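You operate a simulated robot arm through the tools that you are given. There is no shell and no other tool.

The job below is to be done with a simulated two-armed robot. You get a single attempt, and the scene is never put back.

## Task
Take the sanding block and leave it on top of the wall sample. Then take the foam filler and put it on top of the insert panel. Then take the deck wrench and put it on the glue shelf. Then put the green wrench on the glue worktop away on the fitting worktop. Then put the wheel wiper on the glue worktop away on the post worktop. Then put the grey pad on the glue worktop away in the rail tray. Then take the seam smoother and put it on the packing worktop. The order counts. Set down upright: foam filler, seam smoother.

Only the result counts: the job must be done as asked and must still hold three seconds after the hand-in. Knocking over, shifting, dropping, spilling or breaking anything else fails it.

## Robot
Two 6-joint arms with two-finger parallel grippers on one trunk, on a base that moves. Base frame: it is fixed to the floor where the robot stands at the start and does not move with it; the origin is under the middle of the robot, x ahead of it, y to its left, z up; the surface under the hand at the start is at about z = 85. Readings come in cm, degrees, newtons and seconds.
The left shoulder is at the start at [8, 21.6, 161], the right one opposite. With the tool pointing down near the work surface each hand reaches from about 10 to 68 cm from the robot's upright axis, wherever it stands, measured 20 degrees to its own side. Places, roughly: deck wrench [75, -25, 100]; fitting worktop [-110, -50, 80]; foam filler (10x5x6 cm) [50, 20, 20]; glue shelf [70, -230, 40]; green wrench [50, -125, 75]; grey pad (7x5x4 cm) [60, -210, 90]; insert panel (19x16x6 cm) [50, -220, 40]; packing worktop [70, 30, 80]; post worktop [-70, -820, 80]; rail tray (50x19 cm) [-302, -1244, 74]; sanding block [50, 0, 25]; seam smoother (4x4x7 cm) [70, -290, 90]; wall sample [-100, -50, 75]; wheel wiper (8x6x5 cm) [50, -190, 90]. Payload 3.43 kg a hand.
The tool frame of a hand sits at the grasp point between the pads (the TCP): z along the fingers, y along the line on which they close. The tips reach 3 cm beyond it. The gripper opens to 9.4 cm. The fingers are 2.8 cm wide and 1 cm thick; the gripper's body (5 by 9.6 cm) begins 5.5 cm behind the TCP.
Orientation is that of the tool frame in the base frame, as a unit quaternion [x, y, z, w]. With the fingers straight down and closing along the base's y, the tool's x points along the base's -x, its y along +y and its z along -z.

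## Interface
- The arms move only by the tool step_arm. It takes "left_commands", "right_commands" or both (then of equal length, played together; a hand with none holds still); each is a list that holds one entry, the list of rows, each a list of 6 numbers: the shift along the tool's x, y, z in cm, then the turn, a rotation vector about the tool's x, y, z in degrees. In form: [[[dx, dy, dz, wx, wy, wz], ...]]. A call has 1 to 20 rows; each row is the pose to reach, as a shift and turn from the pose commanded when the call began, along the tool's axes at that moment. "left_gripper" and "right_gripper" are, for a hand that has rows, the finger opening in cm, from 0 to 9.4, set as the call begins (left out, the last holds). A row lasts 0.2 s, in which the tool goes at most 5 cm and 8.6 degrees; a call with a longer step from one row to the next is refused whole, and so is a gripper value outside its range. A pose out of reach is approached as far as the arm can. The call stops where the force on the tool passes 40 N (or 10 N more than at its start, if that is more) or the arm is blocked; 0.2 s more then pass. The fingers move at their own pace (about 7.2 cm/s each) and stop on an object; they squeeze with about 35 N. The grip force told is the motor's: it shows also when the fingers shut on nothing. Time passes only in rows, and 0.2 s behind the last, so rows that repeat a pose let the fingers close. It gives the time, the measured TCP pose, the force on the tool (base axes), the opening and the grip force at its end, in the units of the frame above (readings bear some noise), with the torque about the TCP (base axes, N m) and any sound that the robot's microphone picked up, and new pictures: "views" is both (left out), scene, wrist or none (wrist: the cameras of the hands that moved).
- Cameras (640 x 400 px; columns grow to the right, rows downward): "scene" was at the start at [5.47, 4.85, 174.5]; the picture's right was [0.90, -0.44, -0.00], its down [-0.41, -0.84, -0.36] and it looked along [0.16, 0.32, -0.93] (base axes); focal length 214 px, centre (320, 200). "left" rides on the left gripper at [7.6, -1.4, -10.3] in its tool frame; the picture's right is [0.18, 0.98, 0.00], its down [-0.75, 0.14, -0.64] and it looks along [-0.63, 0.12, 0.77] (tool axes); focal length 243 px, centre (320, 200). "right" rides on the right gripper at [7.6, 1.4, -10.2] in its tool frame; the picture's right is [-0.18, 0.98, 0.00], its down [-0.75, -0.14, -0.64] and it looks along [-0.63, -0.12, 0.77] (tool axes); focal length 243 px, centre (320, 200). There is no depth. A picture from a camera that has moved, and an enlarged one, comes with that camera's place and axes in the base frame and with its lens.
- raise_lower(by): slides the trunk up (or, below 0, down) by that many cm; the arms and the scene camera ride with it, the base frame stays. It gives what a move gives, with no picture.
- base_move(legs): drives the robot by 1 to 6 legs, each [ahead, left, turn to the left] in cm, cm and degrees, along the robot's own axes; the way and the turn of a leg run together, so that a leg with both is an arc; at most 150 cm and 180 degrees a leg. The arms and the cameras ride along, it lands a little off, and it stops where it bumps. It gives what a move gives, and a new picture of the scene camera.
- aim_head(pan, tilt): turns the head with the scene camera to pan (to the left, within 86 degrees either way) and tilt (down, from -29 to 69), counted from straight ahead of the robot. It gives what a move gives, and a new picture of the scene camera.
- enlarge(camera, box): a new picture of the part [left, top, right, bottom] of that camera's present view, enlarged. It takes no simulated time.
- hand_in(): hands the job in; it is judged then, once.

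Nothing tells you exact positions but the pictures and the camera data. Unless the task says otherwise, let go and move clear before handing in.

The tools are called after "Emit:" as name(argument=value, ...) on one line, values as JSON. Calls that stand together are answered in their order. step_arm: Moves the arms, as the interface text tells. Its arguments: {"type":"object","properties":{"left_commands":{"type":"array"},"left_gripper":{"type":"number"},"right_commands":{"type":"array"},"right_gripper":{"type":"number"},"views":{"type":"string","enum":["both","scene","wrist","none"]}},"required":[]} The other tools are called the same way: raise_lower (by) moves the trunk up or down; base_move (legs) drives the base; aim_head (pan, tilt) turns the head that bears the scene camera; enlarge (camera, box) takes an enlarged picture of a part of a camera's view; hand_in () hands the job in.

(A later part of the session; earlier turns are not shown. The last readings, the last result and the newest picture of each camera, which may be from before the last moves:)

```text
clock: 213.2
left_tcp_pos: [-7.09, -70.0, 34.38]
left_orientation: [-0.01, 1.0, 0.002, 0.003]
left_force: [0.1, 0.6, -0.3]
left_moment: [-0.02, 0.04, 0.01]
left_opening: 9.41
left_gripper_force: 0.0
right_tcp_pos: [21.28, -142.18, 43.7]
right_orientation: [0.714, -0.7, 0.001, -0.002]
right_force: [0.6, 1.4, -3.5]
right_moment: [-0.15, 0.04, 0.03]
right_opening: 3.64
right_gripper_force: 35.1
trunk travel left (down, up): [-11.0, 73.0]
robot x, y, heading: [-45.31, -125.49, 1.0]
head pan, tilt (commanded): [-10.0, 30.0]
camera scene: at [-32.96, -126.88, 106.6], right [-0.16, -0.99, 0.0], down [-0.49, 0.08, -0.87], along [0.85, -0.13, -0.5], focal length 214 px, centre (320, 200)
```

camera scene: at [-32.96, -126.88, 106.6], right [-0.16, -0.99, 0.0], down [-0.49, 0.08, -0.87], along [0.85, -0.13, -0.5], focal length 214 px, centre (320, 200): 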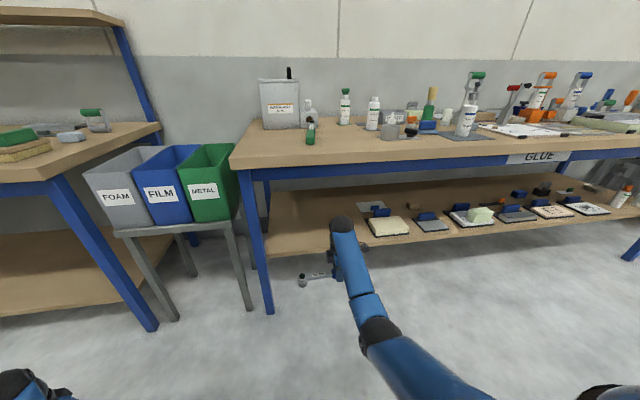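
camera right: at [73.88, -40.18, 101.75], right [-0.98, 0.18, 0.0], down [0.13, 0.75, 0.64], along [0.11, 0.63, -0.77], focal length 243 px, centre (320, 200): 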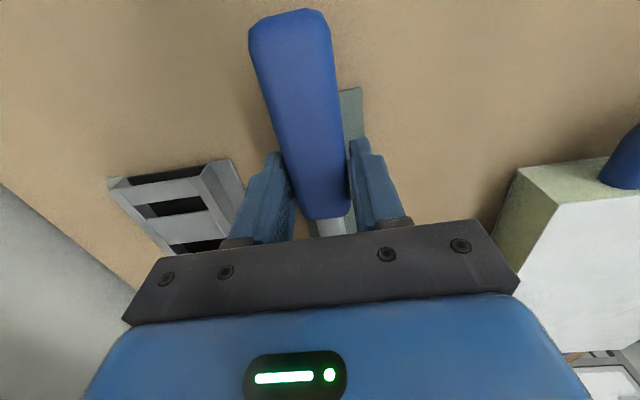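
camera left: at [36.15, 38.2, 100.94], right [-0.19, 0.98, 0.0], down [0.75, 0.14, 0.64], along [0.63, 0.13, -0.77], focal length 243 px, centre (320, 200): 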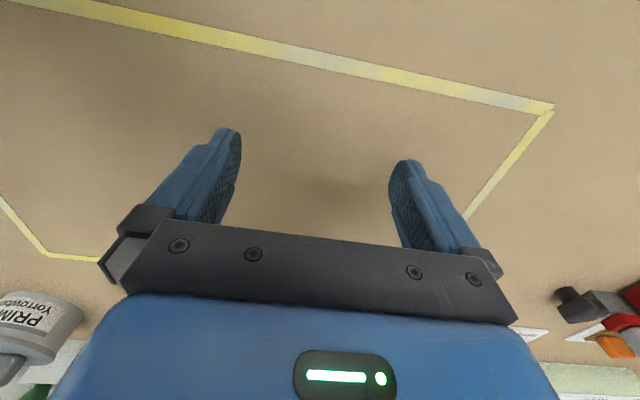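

The forearm is now nearly level at z≈66, well under the rail. I drive in 30 cm.

Emit:
base_move(legs=[[30, 0, -1]])

Emit:
step_arm(right_commands=[[[0, 0, 0, 0, 0, 0]]], views="wrist")

Emit:
enlarge(camera="scene", box=[230, 150, 430, 275])

```text
clock: 215.3
left_tcp_pos: [23.89, -70.24, 34.26]
left_orientation: [-0.002, 1.0, 0.002, 0.001]
left_force: [0.6, -0.4, 0.1]
left_moment: [0.0, 0.04, -0.01]
left_opening: 9.41
left_gripper_force: 0.0
right_tcp_pos: [51.22, -142.86, 43.74]
right_orientation: [0.708, -0.706, 0.0, -0.002]
right_force: [-0.2, 0.7, -3.8]
right_moment: [-0.12, -0.01, 0.05]
right_opening: 3.63
right_gripper_force: 35.0
trunk travel left (down, up): [-11.0, 73.0]
robot x, y, heading: [-14.72, -125.0, 0.3]
head pan, tilt (commanded): [-10.0, 30.0]
camera scene: at [-2.79, -126.75, 106.6], right [-0.17, -0.99, 0.0], down [-0.49, 0.09, -0.87], along [0.85, -0.15, -0.5], focal length 214 px, centre (320, 200)
```

scene: 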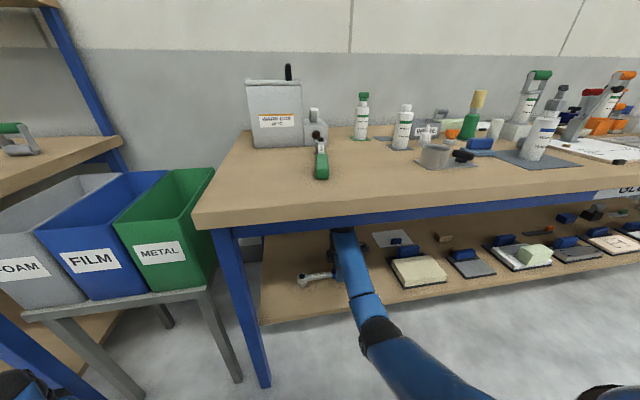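

```text
clock: 215.7
left_tcp_pos: [23.81, -70.25, 34.44]
left_orientation: [-0.001, 1.0, 0.002, 0.002]
left_force: [-0.1, -0.4, 0.7]
left_moment: [-0.01, -0.02, -0.01]
left_opening: 9.42
left_gripper_force: 0.1
right_tcp_pos: [51.13, -142.87, 43.53]
right_orientation: [0.707, -0.707, 0.0, -0.001]
right_force: [-0.1, 0.2, -3.5]
right_moment: [-0.09, 0.0, 0.0]
right_opening: 3.63
right_gripper_force: 35.1
trunk travel left (down, up): [-11.0, 73.0]
robot x, y, heading: [-14.22, -124.9, 0.1]
head pan, tilt (commanded): [-10.0, 30.0]
camera right: at [49.7, -150.59, 53.97], right [-0.98, 0.18, 0.0], down [0.14, 0.75, 0.64], along [0.12, 0.63, -0.77], focal length 243 px, centre (320, 200)
```

right: 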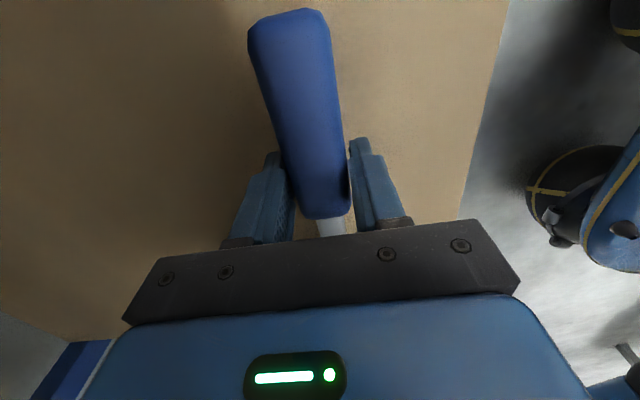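

```text
3.20 times, centred on (330, 212) of scene
camera zoom: at [-2.84, -126.75, 106.61], right [-0.17, -0.99, 0.0], down [-0.49, 0.09, -0.87], along [0.85, -0.15, -0.5], focal length 686 px, centre (288, 160)
```

zoom: 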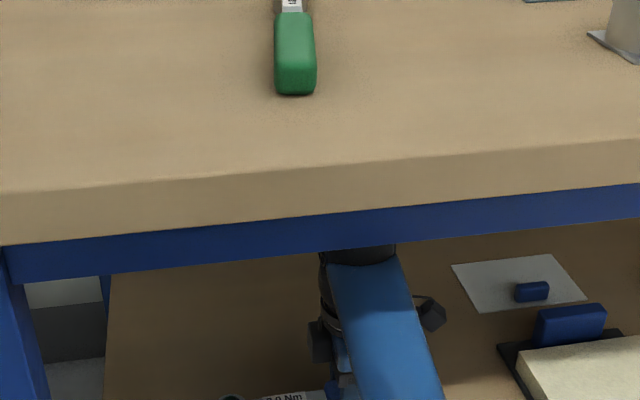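

The wrench hovers over the free part of the shelf. I lower gently until contact.

Emit:
step_arm(right_commands=[[[0, 0, 0.4, 0, 0, 0], [0, 0, 0.8, 0, 0, 0], [0, 0, 1.2, 0, 0, 0]]], views="none")

Emit:
step_arm(right_commands=[[[0, 0, 0.3, 0, 0, 0], [0, 0, 0.5, 0, 0, 0]]], views="none")

```text
clock: 216.5
left_tcp_pos: [23.81, -70.26, 34.39]
left_orientation: [-0.002, 1.0, 0.003, 0.002]
left_force: [0.6, 0.6, 0.1]
left_moment: [0.0, 0.0, 0.02]
left_opening: 9.42
left_gripper_force: 0.0
right_tcp_pos: [51.16, -142.91, 42.38]
right_orientation: [0.708, -0.707, 0.001, -0.002]
right_force: [-0.2, 0.7, -3.8]
right_moment: [-0.11, -0.01, 0.01]
right_opening: 3.61
right_gripper_force: 34.7
trunk travel left (down, up): [-11.0, 73.0]
robot x, y, heading: [-14.91, -125.26, 0.1]
head pan, tilt (commanded): [-10.0, 30.0]
```

```text
clock: 217.1
left_tcp_pos: [23.94, -70.25, 34.47]
left_orientation: [-0.001, 1.0, 0.002, 0.003]
left_force: [0.0, 0.8, 0.4]
left_moment: [0.06, 0.0, -0.03]
left_opening: 9.4
left_gripper_force: 0.1
right_tcp_pos: [51.15, -142.95, 42.14]
right_orientation: [0.708, -0.707, 0.001, -0.004]
right_force: [-0.1, -3.3, 8.2]
right_moment: [1.16, -0.06, -0.01]
right_opening: 3.61
right_gripper_force: 35.2
trunk travel left (down, up): [-11.0, 73.0]
robot x, y, heading: [-14.26, -124.72, -0.0]
head pan, tilt (commanded): [-10.0, 30.0]
```

The head's socket touches the shelf. I tilt the wrench 5° so the handle comes nearer the shelf before letting go.

Emit:
step_arm(right_commands=[[[0, 0, 0.3, 0, -1.7, 0], [0, 0, 0.6, 0, -3.4, 0], [0, 0, 0.9, 0, -5, 0]]], views="wrist")

```text
clock: 217.9
left_tcp_pos: [23.8, -70.24, 34.4]
left_orientation: [-0.002, 1.0, 0.002, 0.004]
left_force: [-0.6, -0.2, -0.1]
left_moment: [0.01, -0.01, 0.01]
left_opening: 9.37
left_gripper_force: 0.0
right_tcp_pos: [51.09, -142.87, 41.4]
right_orientation: [0.708, -0.705, -0.028, -0.033]
right_force: [-3.2, 1.2, 12.1]
right_moment: [-0.79, 0.39, -0.23]
right_opening: 3.58
right_gripper_force: 34.9
trunk travel left (down, up): [-11.0, 73.0]
robot x, y, heading: [-14.61, -125.24, 0.1]
head pan, tilt (commanded): [-10.0, 30.0]
camera right: at [49.6, -151.41, 50.98], right [-0.98, 0.18, 0.01], down [0.13, 0.69, 0.71], along [0.12, 0.7, -0.71], focal length 243 px, centre (320, 200)
```

right: 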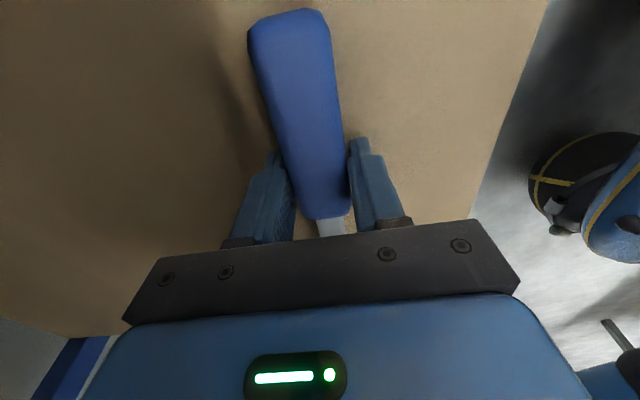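

Now the handle end touches too. I open the gripper and withdraw upward.

Emit:
step_arm(right_commands=[[[0, 0, 0, 0, 0, 0], [0, 0, 0, 0, 0, 0], [0, 0, 0, 0, 0, 0]]], right_gripper=6.5, views="wrist")

Emit:
step_arm(right_commands=[[[0, 0, -2, 0, 0, 0], [0, 0, -4, 0, 0, 0], [0, 0, -5.5, 0, 0, 0]]], views="wrist")

```text
clock: 218.7
left_tcp_pos: [23.87, -70.3, 34.42]
left_orientation: [0.0, 1.0, 0.003, 0.002]
left_force: [-0.6, 0.9, 0.2]
left_moment: [0.01, 0.0, 0.0]
left_opening: 9.38
left_gripper_force: 0.0
right_tcp_pos: [51.07, -142.94, 41.19]
right_orientation: [0.707, -0.706, -0.029, -0.034]
right_force: [0.3, -0.1, -0.8]
right_moment: [-0.01, -0.02, -0.01]
right_opening: 6.52
right_gripper_force: 0.1
trunk travel left (down, up): [-11.0, 73.0]
robot x, y, heading: [-14.94, -124.64, 0.1]
head pan, tilt (commanded): [-10.0, 30.0]
camera right: at [49.63, -151.49, 50.71], right [-0.98, 0.18, 0.01], down [0.14, 0.69, 0.71], along [0.12, 0.7, -0.71], focal length 243 px, centre (320, 200)
```

right: 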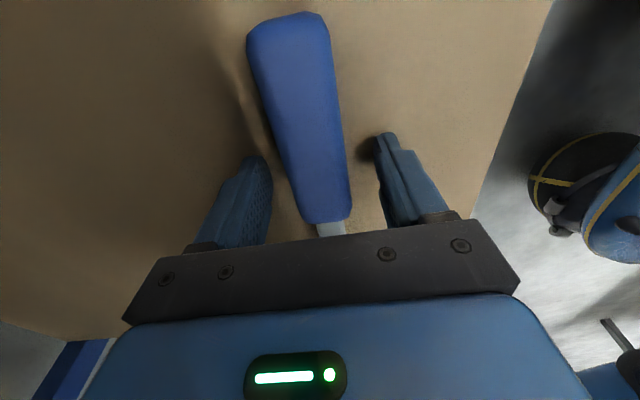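

```text
clock: 219.5
left_tcp_pos: [23.8, -70.25, 34.35]
left_orientation: [-0.002, 1.0, 0.003, 0.003]
left_force: [-1.6, 0.4, 0.6]
left_moment: [0.02, 0.03, 0.0]
left_opening: 9.38
left_gripper_force: 0.2
right_tcp_pos: [52.48, -143.31, 45.61]
right_orientation: [0.708, -0.705, -0.03, -0.032]
right_force: [-1.2, 0.6, 0.2]
right_moment: [-0.01, 0.0, -0.02]
right_opening: 6.49
right_gripper_force: 0.0
right hand out of reach, approached as far as the arm can: row 2, 3
trunk travel left (down, up): [-11.0, 73.0]
robot x, y, heading: [-14.69, -124.9, -0.0]
head pan, tilt (commanded): [-10.0, 30.0]
camera right: at [51.07, -151.89, 55.18], right [-0.98, 0.18, 0.01], down [0.14, 0.69, 0.71], along [0.12, 0.7, -0.71], focal length 243 px, centre (320, 200)
```

right: 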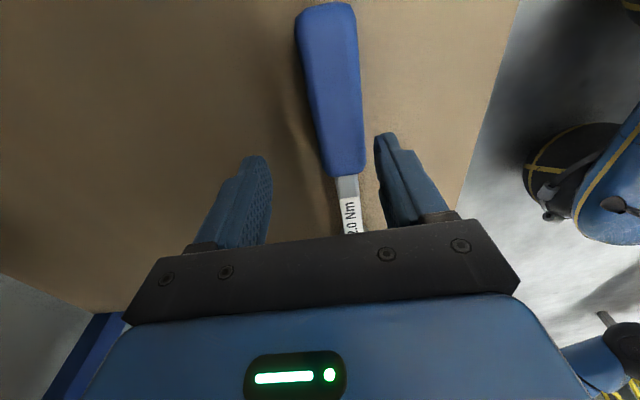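

The wrench rests on the shelf and the fingertips are above it. I back straight out and check the result.

Emit:
base_move(legs=[[-28, 0, 0]])

Emit:
enlarge(camera="scene", box=[250, 170, 450, 295])

```text
clock: 221.4
left_tcp_pos: [-4.28, -70.43, 34.53]
left_orientation: [-0.001, 1.0, 0.001, 0.003]
left_force: [0.3, -0.3, 1.3]
left_moment: [0.0, -0.02, -0.03]
left_opening: 9.39
left_gripper_force: 0.0
right_tcp_pos: [24.41, -143.35, 45.65]
right_orientation: [0.708, -0.705, -0.03, -0.033]
right_force: [0.0, -0.7, -0.2]
right_moment: [-0.01, 0.01, 0.02]
right_opening: 6.49
right_gripper_force: 0.0
trunk travel left (down, up): [-11.0, 73.0]
robot x, y, heading: [-42.82, -124.84, 0.2]
head pan, tilt (commanded): [-10.0, 30.0]
camera scene: at [-31.04, -126.82, 106.62], right [-0.17, -0.99, 0.0], down [-0.49, 0.09, -0.87], along [0.85, -0.15, -0.5], focal length 214 px, centre (320, 200)
```

scene: 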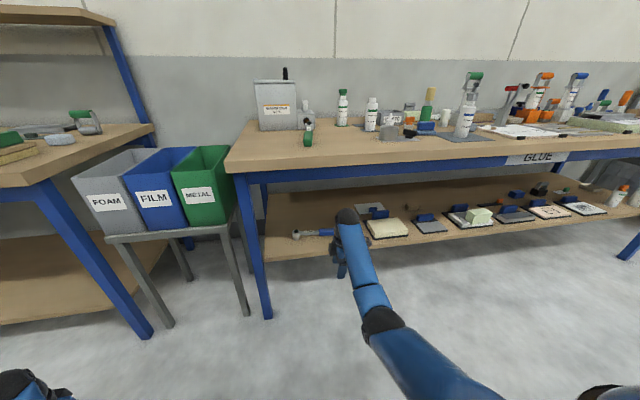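

```text
3.20 times, centred on (350, 232) of scene
camera zoom: at [-31.04, -126.82, 106.62], right [-0.17, -0.99, 0.0], down [-0.49, 0.09, -0.87], along [0.85, -0.15, -0.5], focal length 686 px, centre (224, 96)
```

zoom: 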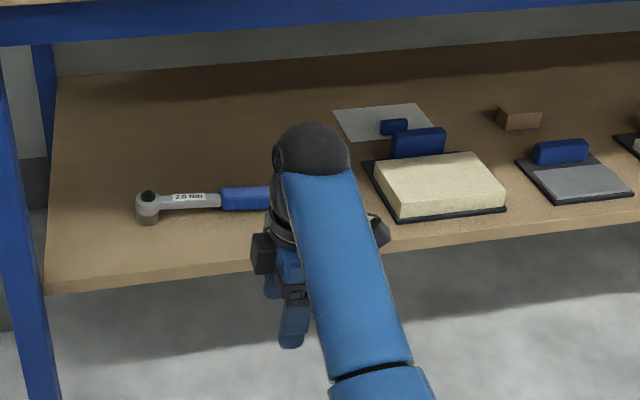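

The deck wrench lies on the glue shelf. Now I raise the trunk and look at the green wrench on the glue worktop.

Emit:
raise_lower(by=40)

Emit:
raise_lower(by=33)

Emit:
aim_head(pan=0, tilt=45)

Emit:
enlarge(camera="scene", box=[280, 130, 420, 240])

```text
clock: 225.3
left_tcp_pos: [-4.26, -70.27, 74.34]
left_orientation: [-0.002, 1.0, 0.003, 0.003]
left_force: [0.5, 0.8, 0.1]
left_moment: [-0.01, -0.01, -0.02]
left_opening: 9.43
left_gripper_force: 0.1
right_tcp_pos: [24.33, -143.4, 85.6]
right_orientation: [0.707, -0.705, -0.029, -0.033]
right_force: [0.2, 0.8, -0.6]
right_moment: [0.02, 0.03, 0.0]
right_opening: 6.49
right_gripper_force: 0.0
trunk travel left (down, up): [-51.0, 33.0]
robot x, y, heading: [-43.17, -125.45, 0.4]
head pan, tilt (commanded): [-10.0, 30.0]
```

```text
clock: 228.5
left_tcp_pos: [-4.31, -70.32, 107.42]
left_orientation: [-0.002, 1.0, 0.003, 0.003]
left_force: [-0.3, -0.1, 0.3]
left_moment: [0.02, -0.01, -0.01]
left_opening: 9.41
left_gripper_force: 0.0
right_tcp_pos: [24.42, -143.39, 118.49]
right_orientation: [0.707, -0.705, -0.029, -0.034]
right_force: [0.3, 0.3, -1.1]
right_moment: [-0.03, 0.0, -0.04]
right_opening: 6.49
right_gripper_force: 0.1
trunk travel left (down, up): [-84.0, 0.0]
robot x, y, heading: [-42.96, -124.92, 0.6]
head pan, tilt (commanded): [-10.0, 30.0]
```

```text
clock: 229.3
left_tcp_pos: [-4.17, -70.39, 107.41]
left_orientation: [-0.002, 1.0, 0.002, 0.002]
left_force: [-0.8, -0.1, -0.8]
left_moment: [0.01, 0.02, 0.0]
left_opening: 9.43
left_gripper_force: 0.0
right_tcp_pos: [24.46, -143.29, 118.63]
right_orientation: [0.707, -0.706, -0.029, -0.034]
right_force: [0.0, 0.8, 0.1]
right_moment: [-0.03, 0.02, 0.0]
right_opening: 6.52
right_gripper_force: 0.1
trunk travel left (down, up): [-84.0, 0.0]
robot x, y, heading: [-42.89, -125.38, 0.2]
head pan, tilt (commanded): [0.0, 45.0]
camera scene: at [-31.72, -125.25, 177.36], right [0.0, -1.0, 0.0], down [-0.71, 0.0, -0.71], along [0.71, 0.0, -0.71], focal length 214 px, centre (320, 200)
```

scene: 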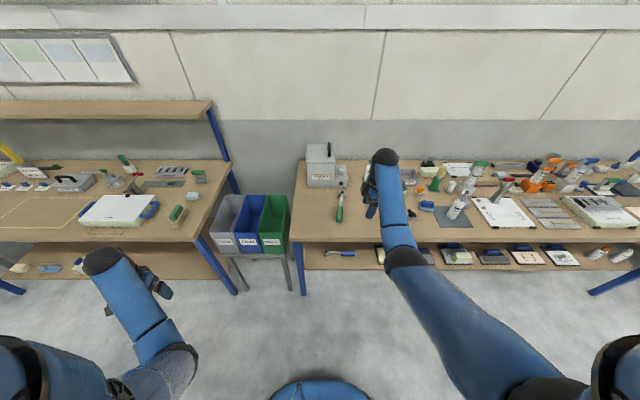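

```text
3.64 times, centred on (350, 185) of scene
camera zoom: at [-31.72, -125.25, 177.36], right [0.0, -1.0, 0.0], down [-0.71, 0.0, -0.71], along [0.71, 0.0, -0.71], focal length 780 px, centre (211, 254)
```

zoom: 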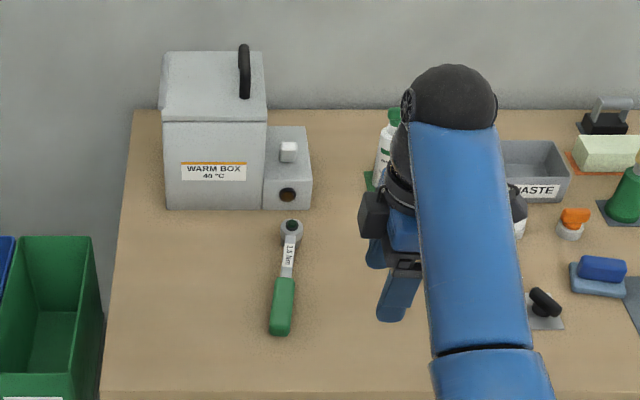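

The green wrench lies on the worktop from about [42, −135.5] (handle end) to [66, −139] (head), angled −9°. I re-orient the right hand to close across its handle.

Emit:
step_arm(right_commands=[[[0, 0, 0, 0, 5, 0], [0, 0, 0, 0, 5, 0]]], right_gripper=9.4, views="none")

Emit:
step_arm(right_commands=[[[0, 0, 0.5, 0, 0, 8.25], [0, 0, 1, 0, 0, 16.5], [0, 0, 2, 0, 0, 24.75], [0, 0, 3, 0, 0, 33], [0, 0, 4, 0, 0, 41.25], [0, 0, 5, 0, 0, 49.5], [0, 0, 6, 0, 0, 57.75], [0, 0, 7, 0, 0, 66], [0, 0, 8, 0, 0, 74.25], [0, 0, 8, 0, 0, 82.5], [0, 0, 8, 0, 0, 90.75], [0, 0, 8, 0, 0, 99]]], views="none")

Emit:
base_move(legs=[[26, 6, 0]])

Emit:
step_arm(right_commands=[[[0, 0, 0, 0, 0, 0]]], views="wrist")

```text
clock: 229.9
left_tcp_pos: [-4.4, -70.34, 107.51]
left_orientation: [-0.002, 1.0, 0.003, 0.002]
left_force: [0.1, 0.1, -0.6]
left_moment: [0.0, 0.02, 0.0]
left_opening: 9.4
left_gripper_force: 0.0
right_tcp_pos: [24.51, -143.37, 118.61]
right_orientation: [0.708, -0.706, 0.002, -0.002]
right_force: [-0.2, -0.2, 1.1]
right_moment: [-0.02, 0.04, 0.02]
right_opening: 9.4
right_gripper_force: 0.0
trunk travel left (down, up): [-84.0, 0.0]
robot x, y, heading: [-42.84, -125.21, 0.1]
head pan, tilt (commanded): [0.0, 45.0]
```

```text
clock: 232.5
left_tcp_pos: [-4.34, -70.38, 107.35]
left_orientation: [-0.002, 1.0, 0.002, 0.003]
left_force: [0.5, 0.7, -0.1]
left_moment: [-0.02, 0.04, 0.02]
left_opening: 9.42
left_gripper_force: 0.0
right_tcp_pos: [24.47, -143.37, 110.61]
right_orientation: [0.078, 0.997, 0.0, 0.002]
right_force: [0.2, -0.8, 0.7]
right_moment: [-0.04, -0.01, 0.0]
right_opening: 9.37
right_gripper_force: 0.1
trunk travel left (down, up): [-84.0, 0.0]
robot x, y, heading: [-42.77, -125.32, 0.4]
head pan, tilt (commanded): [0.0, 45.0]
```

```text
clock: 234.4
left_tcp_pos: [20.97, -64.32, 107.61]
left_orientation: [-0.002, 1.0, 0.004, 0.004]
left_force: [-0.7, 0.3, -0.2]
left_moment: [-0.03, 0.0, -0.01]
left_opening: 9.41
left_gripper_force: 0.1
right_tcp_pos: [49.95, -137.29, 110.87]
right_orientation: [0.076, 0.997, 0.002, 0.003]
right_force: [-0.3, 0.1, 0.3]
right_moment: [0.02, -0.04, -0.04]
right_opening: 9.38
right_gripper_force: 0.0
trunk travel left (down, up): [-84.0, 0.0]
robot x, y, heading: [-17.2, -119.36, 0.4]
head pan, tilt (commanded): [0.0, 45.0]
camera scene: at [-6.53, -119.32, 177.4], right [0.01, -1.0, 0.0], down [-0.7, 0.0, -0.71], along [0.71, 0.0, -0.7], focal length 214 px, centre (320, 200)
```

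scene: 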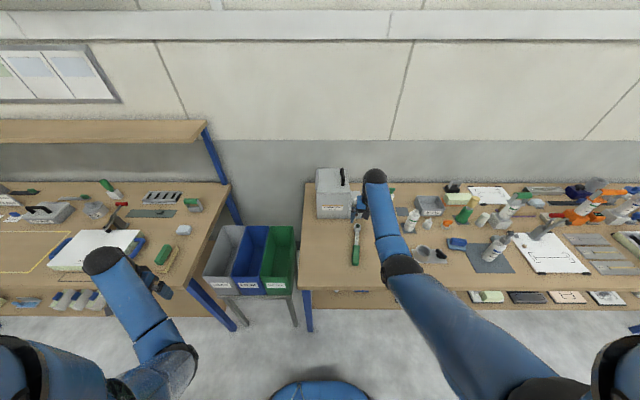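

```text
clock: 234.8
left_tcp_pos: [21.53, -64.14, 107.37]
left_orientation: [-0.003, 1.0, 0.003, 0.002]
left_force: [-0.4, -0.4, 0.3]
left_moment: [0.04, -0.01, -0.01]
left_opening: 9.41
left_gripper_force: 0.0
right_tcp_pos: [50.43, -137.12, 110.62]
right_orientation: [0.077, 0.997, 0.0, 0.002]
right_force: [-0.1, 0.6, -0.1]
right_moment: [0.0, -0.02, -0.01]
right_opening: 9.39
right_gripper_force: 0.1
trunk travel left (down, up): [-84.0, 0.0]
robot x, y, heading: [-17.37, -119.1, 0.3]
head pan, tilt (commanded): [0.0, 45.0]
camera right: at [43.19, -134.62, 120.81], right [0.33, 0.94, 0.0], down [0.72, -0.25, 0.64], along [0.61, -0.21, -0.76], focal length 243 px, centre (320, 200)
```

right: 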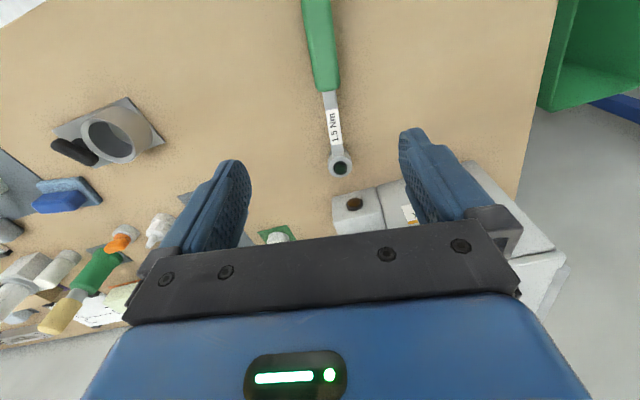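

The handle's inner end is at about [52.9, −136.5]; I'll grip at [50.5, −136.2]. I move the base a bit closer first for reach.

Emit:
base_move(legs=[[6, 0, 0]])

Emit:
step_arm(right_commands=[[[1.5, 0, 4, 0, 0, 0], [3, 0, 8, 0, 0, 0], [4.5, 0, 12, 0, 0, 0], [5.9, 0, 15, 0, 0, 0]]], views="both")

```text
clock: 235.8
left_tcp_pos: [26.18, -64.04, 107.77]
left_orientation: [-0.004, 1.0, 0.003, 0.008]
left_force: [-2.3, 0.1, -0.5]
left_moment: [-0.02, -0.06, -0.03]
left_opening: 9.43
left_gripper_force: 0.0
right_tcp_pos: [55.09, -137.2, 111.48]
right_orientation: [0.075, 0.997, 0.001, 0.008]
right_force: [-0.3, 0.1, 0.9]
right_moment: [0.01, -0.12, 0.0]
right_opening: 9.41
right_gripper_force: 0.0
trunk travel left (down, up): [-84.0, 0.0]
robot x, y, heading: [-10.7, -118.65, 0.3]
head pan, tilt (commanded): [0.0, 45.0]
camera scene: at [-1.96, -119.13, 177.5], right [0.01, -1.0, 0.0], down [-0.7, 0.0, -0.72], along [0.72, 0.0, -0.7], focal length 214 px, centre (320, 200)
```

scene: 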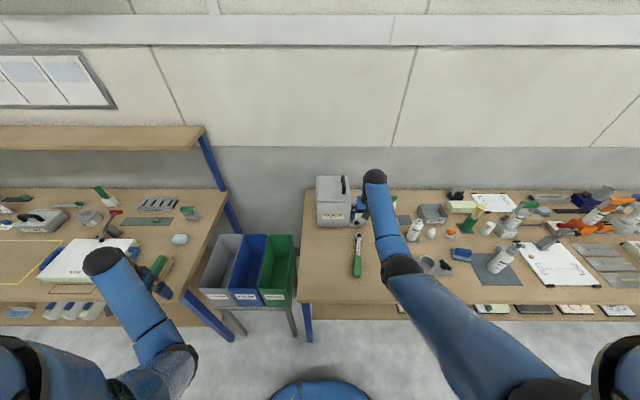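

```text
clock: 236.8
left_tcp_pos: [27.46, -64.24, 107.18]
left_orientation: [-0.004, 1.0, 0.003, 0.001]
left_force: [0.1, 0.8, 0.5]
left_moment: [0.03, 0.0, 0.01]
left_opening: 9.41
left_gripper_force: 0.0
right_tcp_pos: [50.75, -136.22, 95.3]
right_orientation: [0.075, 0.997, 0.001, 0.002]
right_force: [-0.5, 0.2, -0.4]
right_moment: [0.01, 0.05, -0.04]
right_opening: 9.41
right_gripper_force: 0.2
trunk travel left (down, up): [-84.0, 0.0]
robot x, y, heading: [-10.94, -119.03, 0.4]
head pan, tilt (commanded): [0.0, 45.0]
camera scene: at [0.38, -119.16, 177.33], right [0.01, -1.0, 0.0], down [-0.71, 0.0, -0.71], along [0.71, 0.0, -0.71], focal length 214 px, centre (320, 200)
camera right: at [43.46, -133.71, 105.56], right [0.33, 0.94, 0.0], down [0.72, -0.25, 0.64], along [0.61, -0.21, -0.77], focal length 243 px, centre (320, 200)
```

scene: 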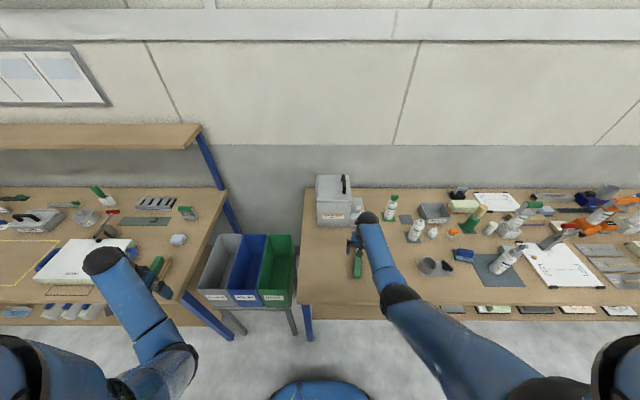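
right: 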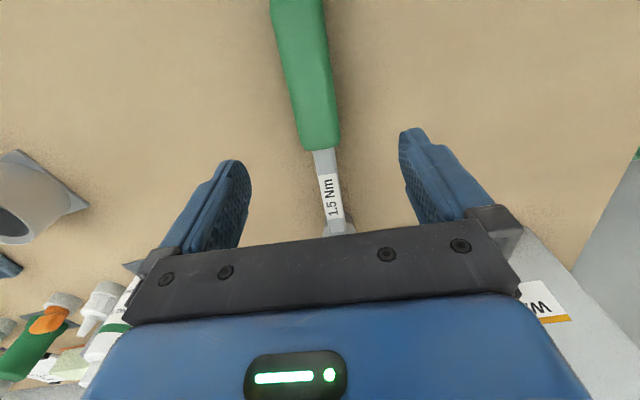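

Handle is lined up. I shift slightly and descend to the grip height, then close.

Emit:
step_arm(right_commands=[[[1, -0.3, 2, 0, 0, 0], [1, -0.3, 4, 0, 0, 0], [1, -0.3, 5.5, 0, 0, 0], [1, -0.3, 6.4, 0, 0, 0]]], views="wrist")

```text
clock: 237.8
left_tcp_pos: [27.29, -64.11, 107.46]
left_orientation: [-0.004, 1.0, 0.003, 0.002]
left_force: [-0.4, -0.5, -0.1]
left_moment: [0.02, -0.02, 0.0]
left_opening: 9.4
left_gripper_force: 0.0
right_tcp_pos: [49.48, -136.32, 89.16]
right_orientation: [0.076, 0.997, 0.0, 0.003]
right_force: [0.1, 0.1, 0.4]
right_moment: [0.0, -0.03, -0.01]
right_opening: 9.38
right_gripper_force: 0.0
trunk travel left (down, up): [-84.0, 0.0]
robot x, y, heading: [-11.01, -118.98, 0.2]
head pan, tilt (commanded): [0.0, 45.0]
camera right: at [42.2, -133.77, 99.37], right [0.33, 0.94, 0.0], down [0.72, -0.25, 0.65], along [0.61, -0.21, -0.76], focal length 243 px, centre (320, 200)
```

right: 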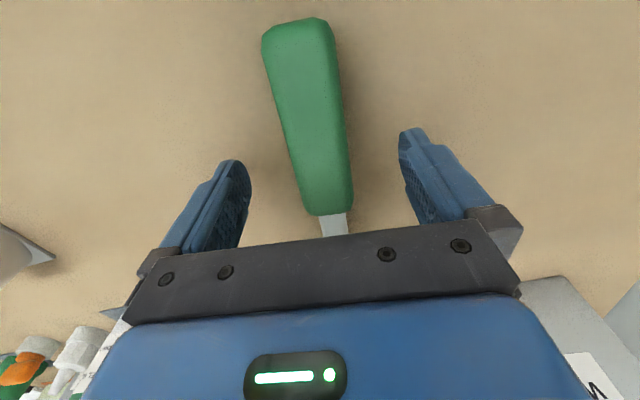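

Emit:
step_arm(right_commands=[[[0, 0, 0.2, 0, 0, 0], [0, 0, 0.2, 0, 0, 0], [0, 0, 0.2, 0, 0, 0], [0, 0, 0.2, 0, 0, 0], [0, 0, 0.2, 0, 0, 0]]], right_gripper=0, views="wrist")

Emit:
step_arm(right_commands=[[[0, 0, -2, 0, 0, 0], [0, 0, -5, 0, 0, 0], [0, 0, -9, 0, 0, 0], [0, 0, -13, 0, 0, 0], [0, 0, -17, 0, 0, 0]]], views="both")

```text
clock: 239.0
left_tcp_pos: [27.41, -64.15, 107.29]
left_orientation: [-0.004, 1.0, 0.002, 0.001]
left_force: [0.8, 0.1, 1.3]
left_moment: [-0.01, 0.04, 0.03]
left_opening: 9.4
left_gripper_force: 0.1
right_tcp_pos: [49.53, -136.26, 88.93]
right_orientation: [0.076, 0.997, 0.0, 0.001]
right_force: [0.2, 1.2, 0.1]
right_moment: [-0.03, 0.01, 0.04]
right_opening: 3.56
right_gripper_force: 34.9
trunk travel left (down, up): [-84.0, 0.0]
robot x, y, heading: [-11.12, -118.95, 0.1]
head pan, tilt (commanded): [0.0, 45.0]
camera right: at [42.24, -133.78, 99.18], right [0.33, 0.94, 0.0], down [0.72, -0.25, 0.64], along [0.61, -0.21, -0.76], focal length 243 px, centre (320, 200)
```

right: 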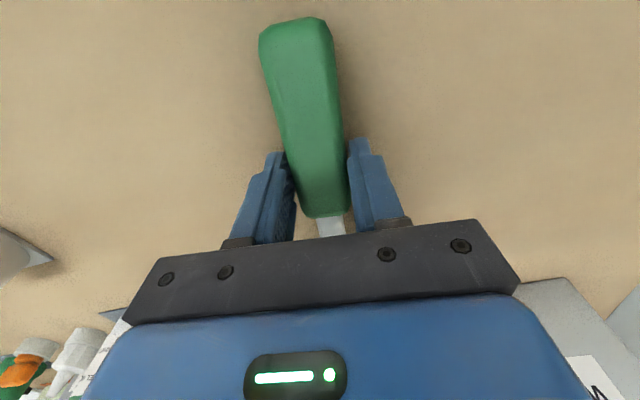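

```text
clock: 240.2
left_tcp_pos: [27.26, -64.12, 107.33]
left_orientation: [-0.004, 1.0, 0.002, 0.001]
left_force: [-0.1, 0.2, -0.9]
left_moment: [-0.02, -0.03, 0.04]
left_opening: 9.43
left_gripper_force: 0.0
right_tcp_pos: [49.67, -136.31, 105.97]
right_orientation: [0.076, 0.997, 0.002, 0.001]
right_force: [0.1, 1.1, -3.8]
right_moment: [0.01, 0.11, 0.04]
right_opening: 3.55
right_gripper_force: 34.6
trunk travel left (down, up): [-84.0, 0.0]
robot x, y, heading: [-11.04, -118.69, 0.3]
head pan, tilt (commanded): [0.0, 45.0]
camera scene: at [0.06, -119.15, 177.35], right [0.01, -1.0, 0.0], down [-0.71, 0.0, -0.71], along [0.71, 0.0, -0.71], focal length 214 px, centre (320, 200)
camera right: at [42.29, -133.78, 116.1], right [0.33, 0.94, 0.0], down [0.72, -0.25, 0.64], along [0.61, -0.21, -0.76], focal length 243 px, centre (320, 200)
```

scene: 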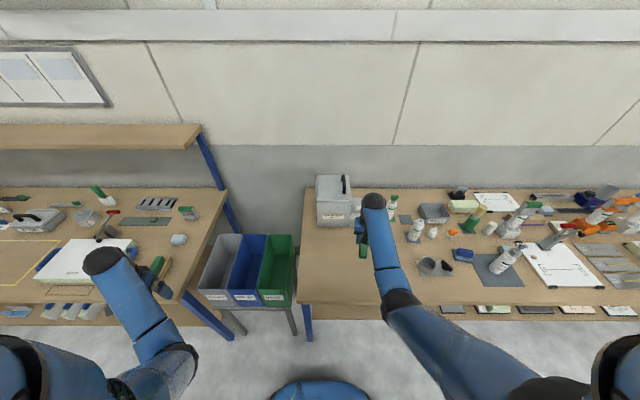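
right: 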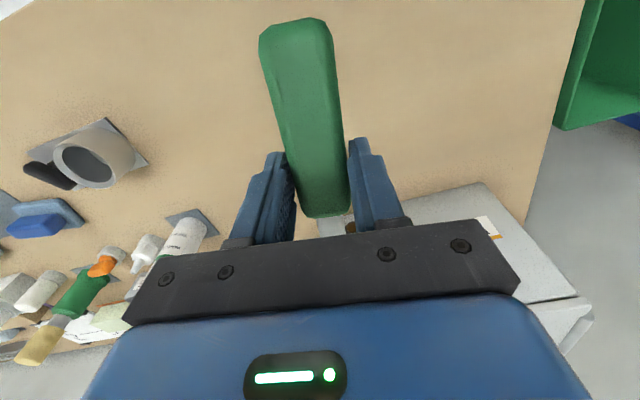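

The green wrench is in hand. I lift a bit more, back away, strafe, and turn around to the fitting worktop.

Emit:
step_arm(right_commands=[[[0, 0, -2.5, 0, 0, 0], [0, 0, -4.5, 0, 0, 0]]], views="none")

Emit:
base_move(legs=[[-36, 0, 0], [0, 109, 0], [0, 0, -180]])

Emit:
aim_head(pan=-10, tilt=50)

```text
clock: 240.8
left_tcp_pos: [27.33, -64.01, 107.38]
left_orientation: [-0.004, 1.0, 0.003, 0.002]
left_force: [-0.5, -1.0, 0.2]
left_moment: [-0.01, -0.01, 0.03]
left_opening: 9.38
left_gripper_force: 0.2
right_tcp_pos: [49.37, -136.2, 110.49]
right_orientation: [0.076, 0.997, 0.001, 0.002]
right_force: [-0.5, -0.3, -3.4]
right_moment: [0.03, 0.09, -0.01]
right_opening: 3.53
right_gripper_force: 35.7
trunk travel left (down, up): [-84.0, 0.0]
robot x, y, heading: [-11.43, -118.9, 0.5]
head pan, tilt (commanded): [0.0, 45.0]
```

```text
clock: 255.6
left_tcp_pos: [-84.97, -66.08, 107.49]
left_orientation: [1.0, 0.011, -0.002, 0.002]
left_force: [-0.1, -0.4, 0.6]
left_moment: [-0.03, 0.0, 0.02]
left_opening: 9.37
left_gripper_force: 0.1
right_tcp_pos: [-108.11, 5.85, 110.38]
right_orientation: [0.998, -0.068, -0.002, 0.001]
right_force: [0.4, 0.0, -2.6]
right_moment: [-0.02, -0.09, -0.01]
right_opening: 3.13
right_gripper_force: 34.5
trunk travel left (down, up): [-84.0, 0.0]
robot x, y, heading: [-47.03, -10.79, -178.8]
head pan, tilt (commanded): [0.0, 45.0]
camera scene: at [-58.47, -10.95, 177.35], right [-0.02, 1.0, 0.0], down [0.71, 0.01, -0.71], along [-0.71, -0.01, -0.71], focal length 214 px, centre (320, 200)
```

scene: 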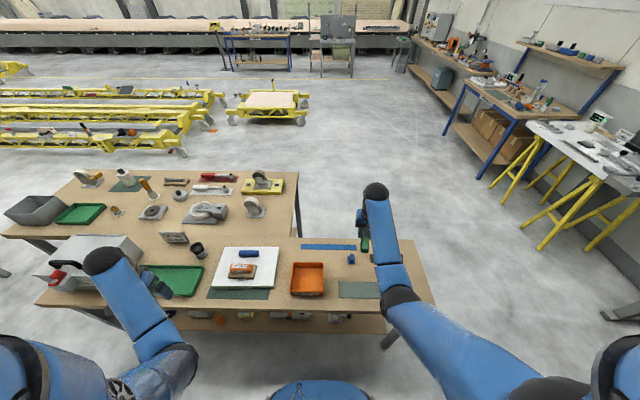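

```text
clock: 256.3
left_tcp_pos: [-84.8, -66.04, 107.38]
left_orientation: [1.0, 0.011, -0.002, 0.002]
left_force: [0.1, 0.2, 0.0]
left_moment: [-0.01, 0.0, -0.01]
left_opening: 9.42
left_gripper_force: 0.0
right_tcp_pos: [-108.04, 5.91, 110.26]
right_orientation: [0.998, -0.068, -0.001, 0.001]
right_force: [0.1, 0.2, -3.9]
right_moment: [-0.02, -0.13, -0.01]
right_opening: 3.12
right_gripper_force: 35.3
trunk travel left (down, up): [-84.0, 0.0]
robot x, y, heading: [-47.04, -10.67, -178.6]
head pan, tilt (commanded): [-10.0, 50.0]
camera scene: at [-57.97, -9.59, 176.66], right [0.15, 0.99, 0.0], down [0.76, -0.12, -0.64], along [-0.63, 0.1, -0.77], focal length 214 px, centre (320, 200)
```

scene: 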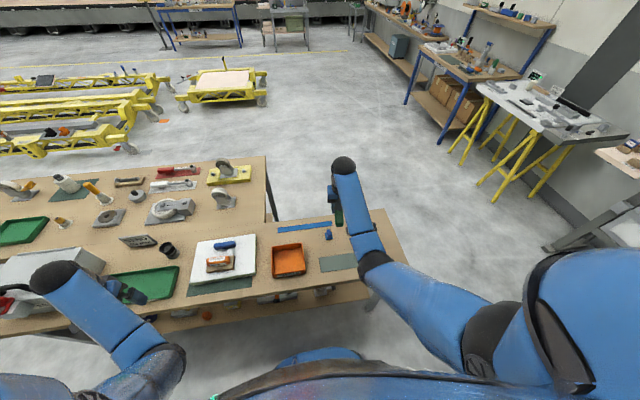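

I'm facing the fitting worktop. The grip opening changed slightly, so I check the wrench in the wrist view and look for a free spot.

Emit:
step_arm(right_commands=[[[0, 0, 0, 0, 0, 0]]], views="wrist")

Emit:
enlarge(camera="scene", box=[180, 190, 420, 320])

```text
clock: 256.7
left_tcp_pos: [-84.8, -65.97, 107.2]
left_orientation: [1.0, 0.01, -0.002, 0.003]
left_force: [0.0, 0.1, -0.1]
left_moment: [-0.02, -0.02, 0.01]
left_opening: 9.39
left_gripper_force: 0.0
right_tcp_pos: [-108.05, 5.85, 110.34]
right_orientation: [0.998, -0.068, -0.002, 0.0]
right_force: [-0.4, -0.2, -2.9]
right_moment: [-0.05, -0.15, -0.02]
right_opening: 3.17
right_gripper_force: 35.1
trunk travel left (down, up): [-84.0, 0.0]
robot x, y, heading: [-47.26, -10.72, -178.9]
head pan, tilt (commanded): [-10.0, 50.0]
camera right: at [-100.6, 3.38, 120.56], right [-0.32, -0.95, 0.0], down [-0.72, 0.24, 0.64], along [-0.61, 0.2, -0.76], focal length 243 px, centre (320, 200)
```

right: 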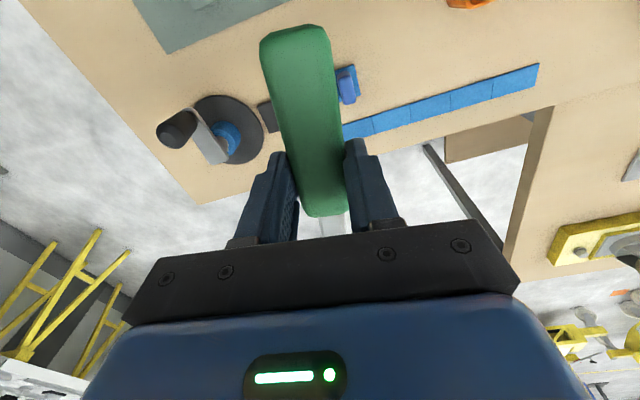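

```text
2.67 times, centred on (300, 255) of scene
camera zoom: at [-57.96, -9.58, 176.66], right [0.15, 0.99, 0.0], down [0.76, -0.12, -0.64], along [-0.63, 0.1, -0.77], focal length 572 px, centre (373, 53)
```

zoom: 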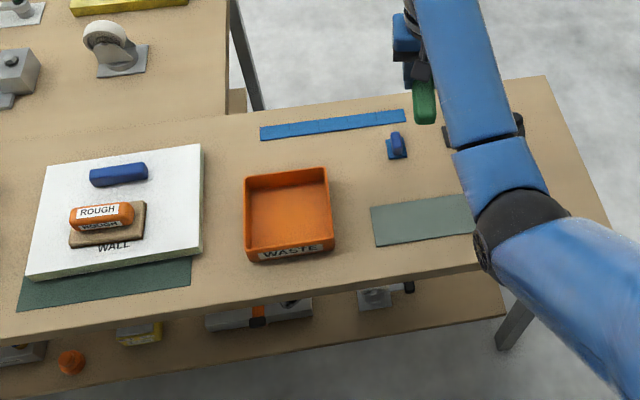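

The right end of the fitting worktop (y≈27–35, x −90…−120) is a free strip beside the disc and mat. I move there so the wrench would lie along x.

Emit:
base_move(legs=[[-8.5, -25, 0]])

Emit:
step_arm(right_commands=[[[0, 0, 0, 0, 0, -4], [0, 0, 0, 0, 0, -7.7]]], views="both")

Emit:
enlarge(camera="scene", box=[240, 170, 440, 295])

```text
clock: 258.5
left_tcp_pos: [-76.85, -41.86, 107.1]
left_orientation: [1.0, 0.012, 0.0, 0.001]
left_force: [0.0, -0.3, -0.4]
left_moment: [0.03, 0.01, 0.0]
left_opening: 9.42
left_gripper_force: 0.0
right_tcp_pos: [-100.29, 29.78, 110.24]
right_orientation: [0.998, -0.066, -0.002, -0.001]
right_force: [-0.6, -0.1, -3.9]
right_moment: [0.0, -0.11, -0.04]
right_opening: 3.15
right_gripper_force: 35.0
trunk travel left (down, up): [-84.0, 0.0]
robot x, y, heading: [-39.19, 14.14, -178.9]
head pan, tilt (commanded): [-10.0, 50.0]
camera scene: at [-50.19, 14.27, 176.64], right [0.15, 0.99, 0.0], down [0.76, -0.11, -0.64], along [-0.63, 0.1, -0.77], focal length 214 px, centre (320, 200)
```

scene: 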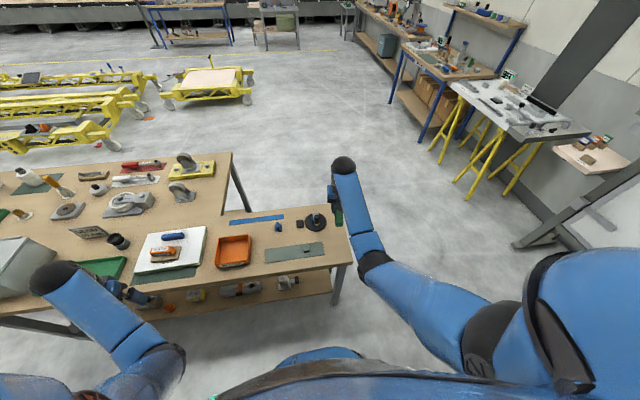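

```text
clock: 259.1
left_tcp_pos: [-76.74, -41.76, 107.29]
left_orientation: [1.0, 0.012, -0.002, 0.002]
left_force: [0.3, -0.3, 0.2]
left_moment: [-0.02, 0.03, -0.07]
left_opening: 9.42
left_gripper_force: 0.0
right_tcp_pos: [-100.14, 29.9, 110.24]
right_orientation: [1.0, 0.001, -0.001, 0.001]
right_force: [-0.9, -0.4, -4.4]
right_moment: [-0.01, -0.11, -0.01]
right_opening: 3.17
right_gripper_force: 35.0
trunk travel left (down, up): [-84.0, 0.0]
robot x, y, heading: [-39.08, 14.15, -178.8]
head pan, tilt (commanded): [-10.0, 50.0]
camera scene: at [-50.1, 14.59, 176.65], right [0.15, 0.99, 0.0], down [0.76, -0.11, -0.64], along [-0.63, 0.1, -0.77], focal length 214 px, centre (320, 200)
camera right: at [-92.45, 28.47, 120.52], right [-0.18, -0.98, 0.0], down [-0.75, 0.14, 0.64], along [-0.63, 0.12, -0.76], focal length 243 px, centre (320, 200)
```

scene: 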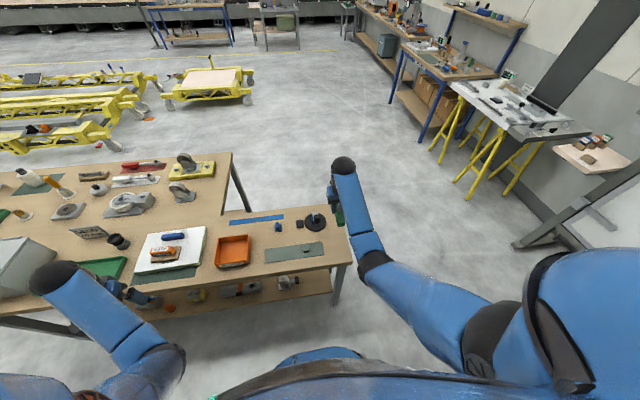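
right: 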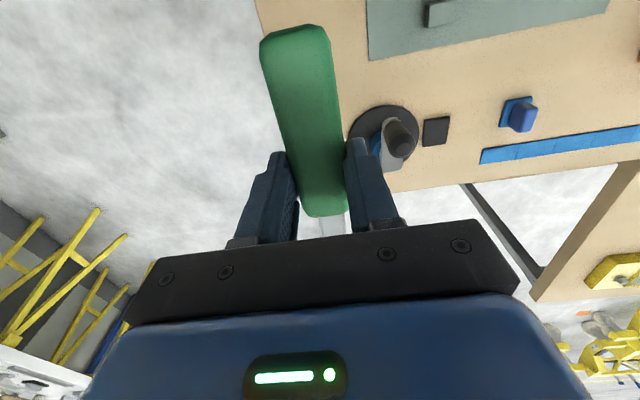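

```text
3.20 times, centred on (340, 232) of scene
camera zoom: at [-50.1, 14.59, 176.65], right [0.15, 0.99, 0.0], down [0.76, -0.11, -0.64], along [-0.63, 0.1, -0.77], focal length 686 px, centre (256, 96)
```

zoom: 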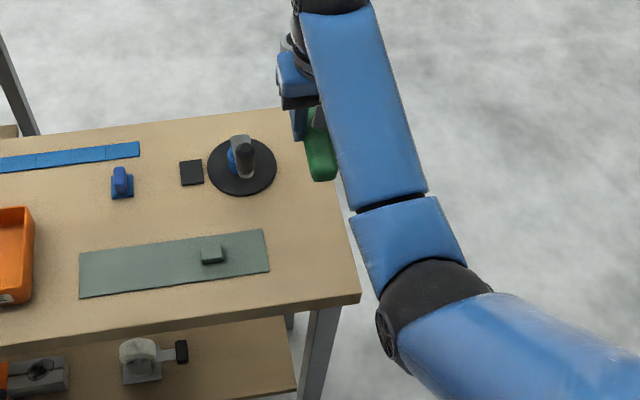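

The strip right of the disc is about 7 cm wide (y 27–34.5). I shift 1 cm to centre there and lower the wrench.

Emit:
step_arm(right_commands=[[[0, -1.1, 4, 0, 0, 0], [0, -1.1, 8, 0, 0, 0], [0, -1.1, 12, 0, 0, 0], [0, -1.1, 16, 0, 0, 0], [0, -1.1, 18, 0, 0, 0]]], views="both")

Emit:
enlarge(camera="scene", box=[280, 180, 380, 260])

```text
clock: 260.3
left_tcp_pos: [-76.8, -41.44, 107.5]
left_orientation: [1.0, 0.012, -0.002, 0.003]
left_force: [-0.1, 0.1, -0.1]
left_moment: [0.02, 0.03, 0.02]
left_opening: 9.4
left_gripper_force: 0.1
right_tcp_pos: [-100.15, 31.47, 92.2]
right_orientation: [1.0, 0.001, -0.003, 0.001]
right_force: [-0.2, 1.0, -4.3]
right_moment: [-0.02, -0.16, 0.01]
right_opening: 3.18
right_gripper_force: 35.1
trunk travel left (down, up): [-84.0, 0.0]
robot x, y, heading: [-39.09, 13.97, -178.7]
head pan, tilt (commanded): [-10.0, 50.0]
camera scene: at [-50.04, 14.98, 176.65], right [0.15, 0.99, 0.0], down [0.76, -0.12, -0.64], along [-0.63, 0.1, -0.77], focal length 214 px, centre (320, 200)
camera right: at [-92.39, 29.96, 102.48], right [-0.18, -0.98, 0.0], down [-0.75, 0.14, 0.65], along [-0.63, 0.12, -0.76], focal length 243 px, centre (320, 200)
```

scene: 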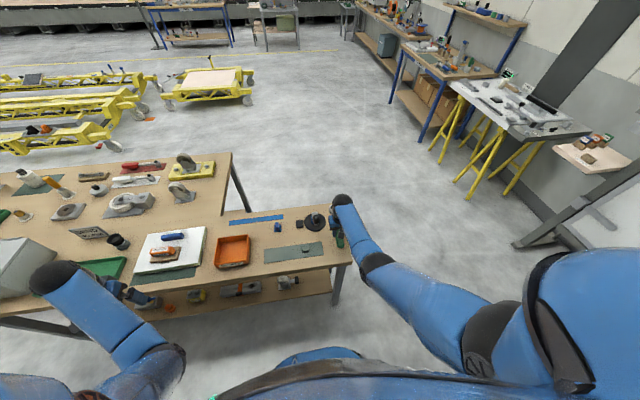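
right: 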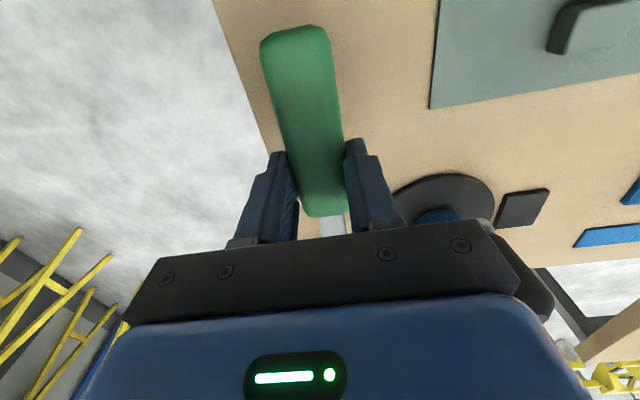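

```text
5.00 times, centred on (330, 220) of scene
camera zoom: at [-50.04, 14.98, 176.65], right [0.15, 0.99, 0.0], down [0.76, -0.12, -0.64], along [-0.63, 0.1, -0.77], focal length 1072 px, centre (270, 100)
```

zoom: 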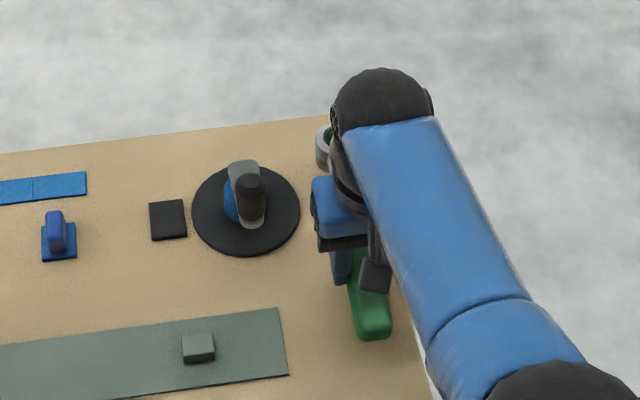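

Good placement. I lower in small steps to contact.

Emit:
step_arm(right_commands=[[[0, 0, 0.5, 0, 0, 0], [0, 0, 1, 0, 0, 0], [0, 0, 1.5, 0, 0, 0]]], views="none")

Emit:
step_arm(right_commands=[[[0, 0, 0.3, 0, 0, 0], [0, 0, 0.6, 0, 0, 0]]], views="none")

```text
clock: 261.1
left_tcp_pos: [-76.84, -41.58, 107.27]
left_orientation: [1.0, 0.012, -0.002, 0.003]
left_force: [-0.4, -0.4, 0.6]
left_moment: [0.01, 0.02, -0.01]
left_opening: 9.38
left_gripper_force: 0.1
right_tcp_pos: [-100.11, 31.27, 90.67]
right_orientation: [1.0, 0.0, -0.002, 0.001]
right_force: [-0.2, 0.5, -3.1]
right_moment: [0.02, -0.11, 0.01]
right_opening: 3.14
right_gripper_force: 35.2
trunk travel left (down, up): [-84.0, 0.0]
robot x, y, heading: [-39.35, 14.13, -178.8]
head pan, tilt (commanded): [-10.0, 50.0]
```

```text
clock: 261.7
left_tcp_pos: [-76.86, -41.63, 107.31]
left_orientation: [1.0, 0.012, -0.002, 0.003]
left_force: [-0.1, 0.7, 0.4]
left_moment: [0.0, 0.0, 0.03]
left_opening: 9.41
left_gripper_force: 0.0
right_tcp_pos: [-100.12, 31.31, 90.15]
right_orientation: [1.0, 0.001, -0.002, 0.002]
right_force: [-0.4, -0.3, -3.9]
right_moment: [0.01, -0.14, 0.01]
right_opening: 3.18
right_gripper_force: 35.2
trunk travel left (down, up): [-84.0, 0.0]
robot x, y, heading: [-39.16, 13.97, -178.6]
head pan, tilt (commanded): [-10.0, 50.0]
```

Emit:
step_arm(right_commands=[[[0, 0, 0.3, 0, 0, 0], [0, 0, 0.6, 0, 0, 0]]], views="none")

Emit:
step_arm(right_commands=[[[0, 0, 0.3, 0, 0, 0], [0, 0, 0.6, 0, 0, 0]]], views="wrist")

```text
clock: 262.3
left_tcp_pos: [-76.83, -41.56, 107.43]
left_orientation: [1.0, 0.012, -0.002, 0.003]
left_force: [0.9, 0.2, -0.3]
left_moment: [-0.01, 0.01, 0.0]
left_opening: 9.41
left_gripper_force: 0.0
right_tcp_pos: [-100.2, 31.27, 89.53]
right_orientation: [1.0, 0.0, -0.002, 0.001]
right_force: [0.5, 0.4, -3.5]
right_moment: [0.0, -0.12, -0.01]
right_opening: 3.16
right_gripper_force: 35.0
trunk travel left (down, up): [-84.0, 0.0]
robot x, y, heading: [-39.53, 13.96, -178.6]
head pan, tilt (commanded): [-10.0, 50.0]
```

```text
clock: 262.9
left_tcp_pos: [-76.74, -41.65, 107.42]
left_orientation: [1.0, 0.012, -0.002, 0.002]
left_force: [-0.6, -0.2, 0.3]
left_moment: [0.0, -0.02, -0.01]
left_opening: 9.42
left_gripper_force: 0.1
right_tcp_pos: [-100.38, 31.3, 89.22]
right_orientation: [1.0, 0.0, -0.006, 0.001]
right_force: [0.7, 0.5, 9.3]
right_moment: [0.16, 1.28, -0.09]
right_opening: 3.15
right_gripper_force: 35.1
trunk travel left (down, up): [-84.0, 0.0]
robot x, y, heading: [-39.42, 14.3, -178.7]
head pan, tilt (commanded): [-10.0, 50.0]
camera right: at [-92.52, 29.78, 99.44], right [-0.18, -0.98, 0.0], down [-0.75, 0.14, 0.65], along [-0.64, 0.12, -0.76], focal length 243 px, centre (320, 200)
```

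right: 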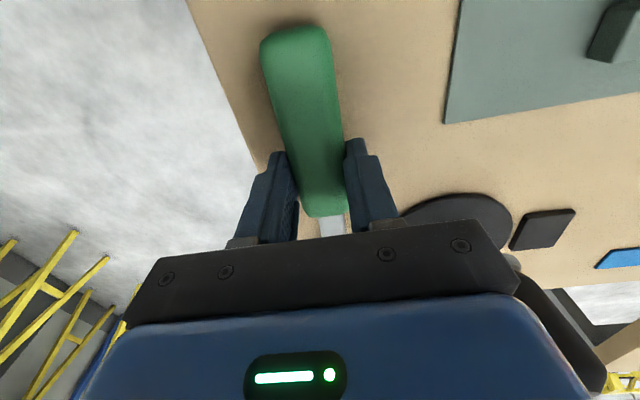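

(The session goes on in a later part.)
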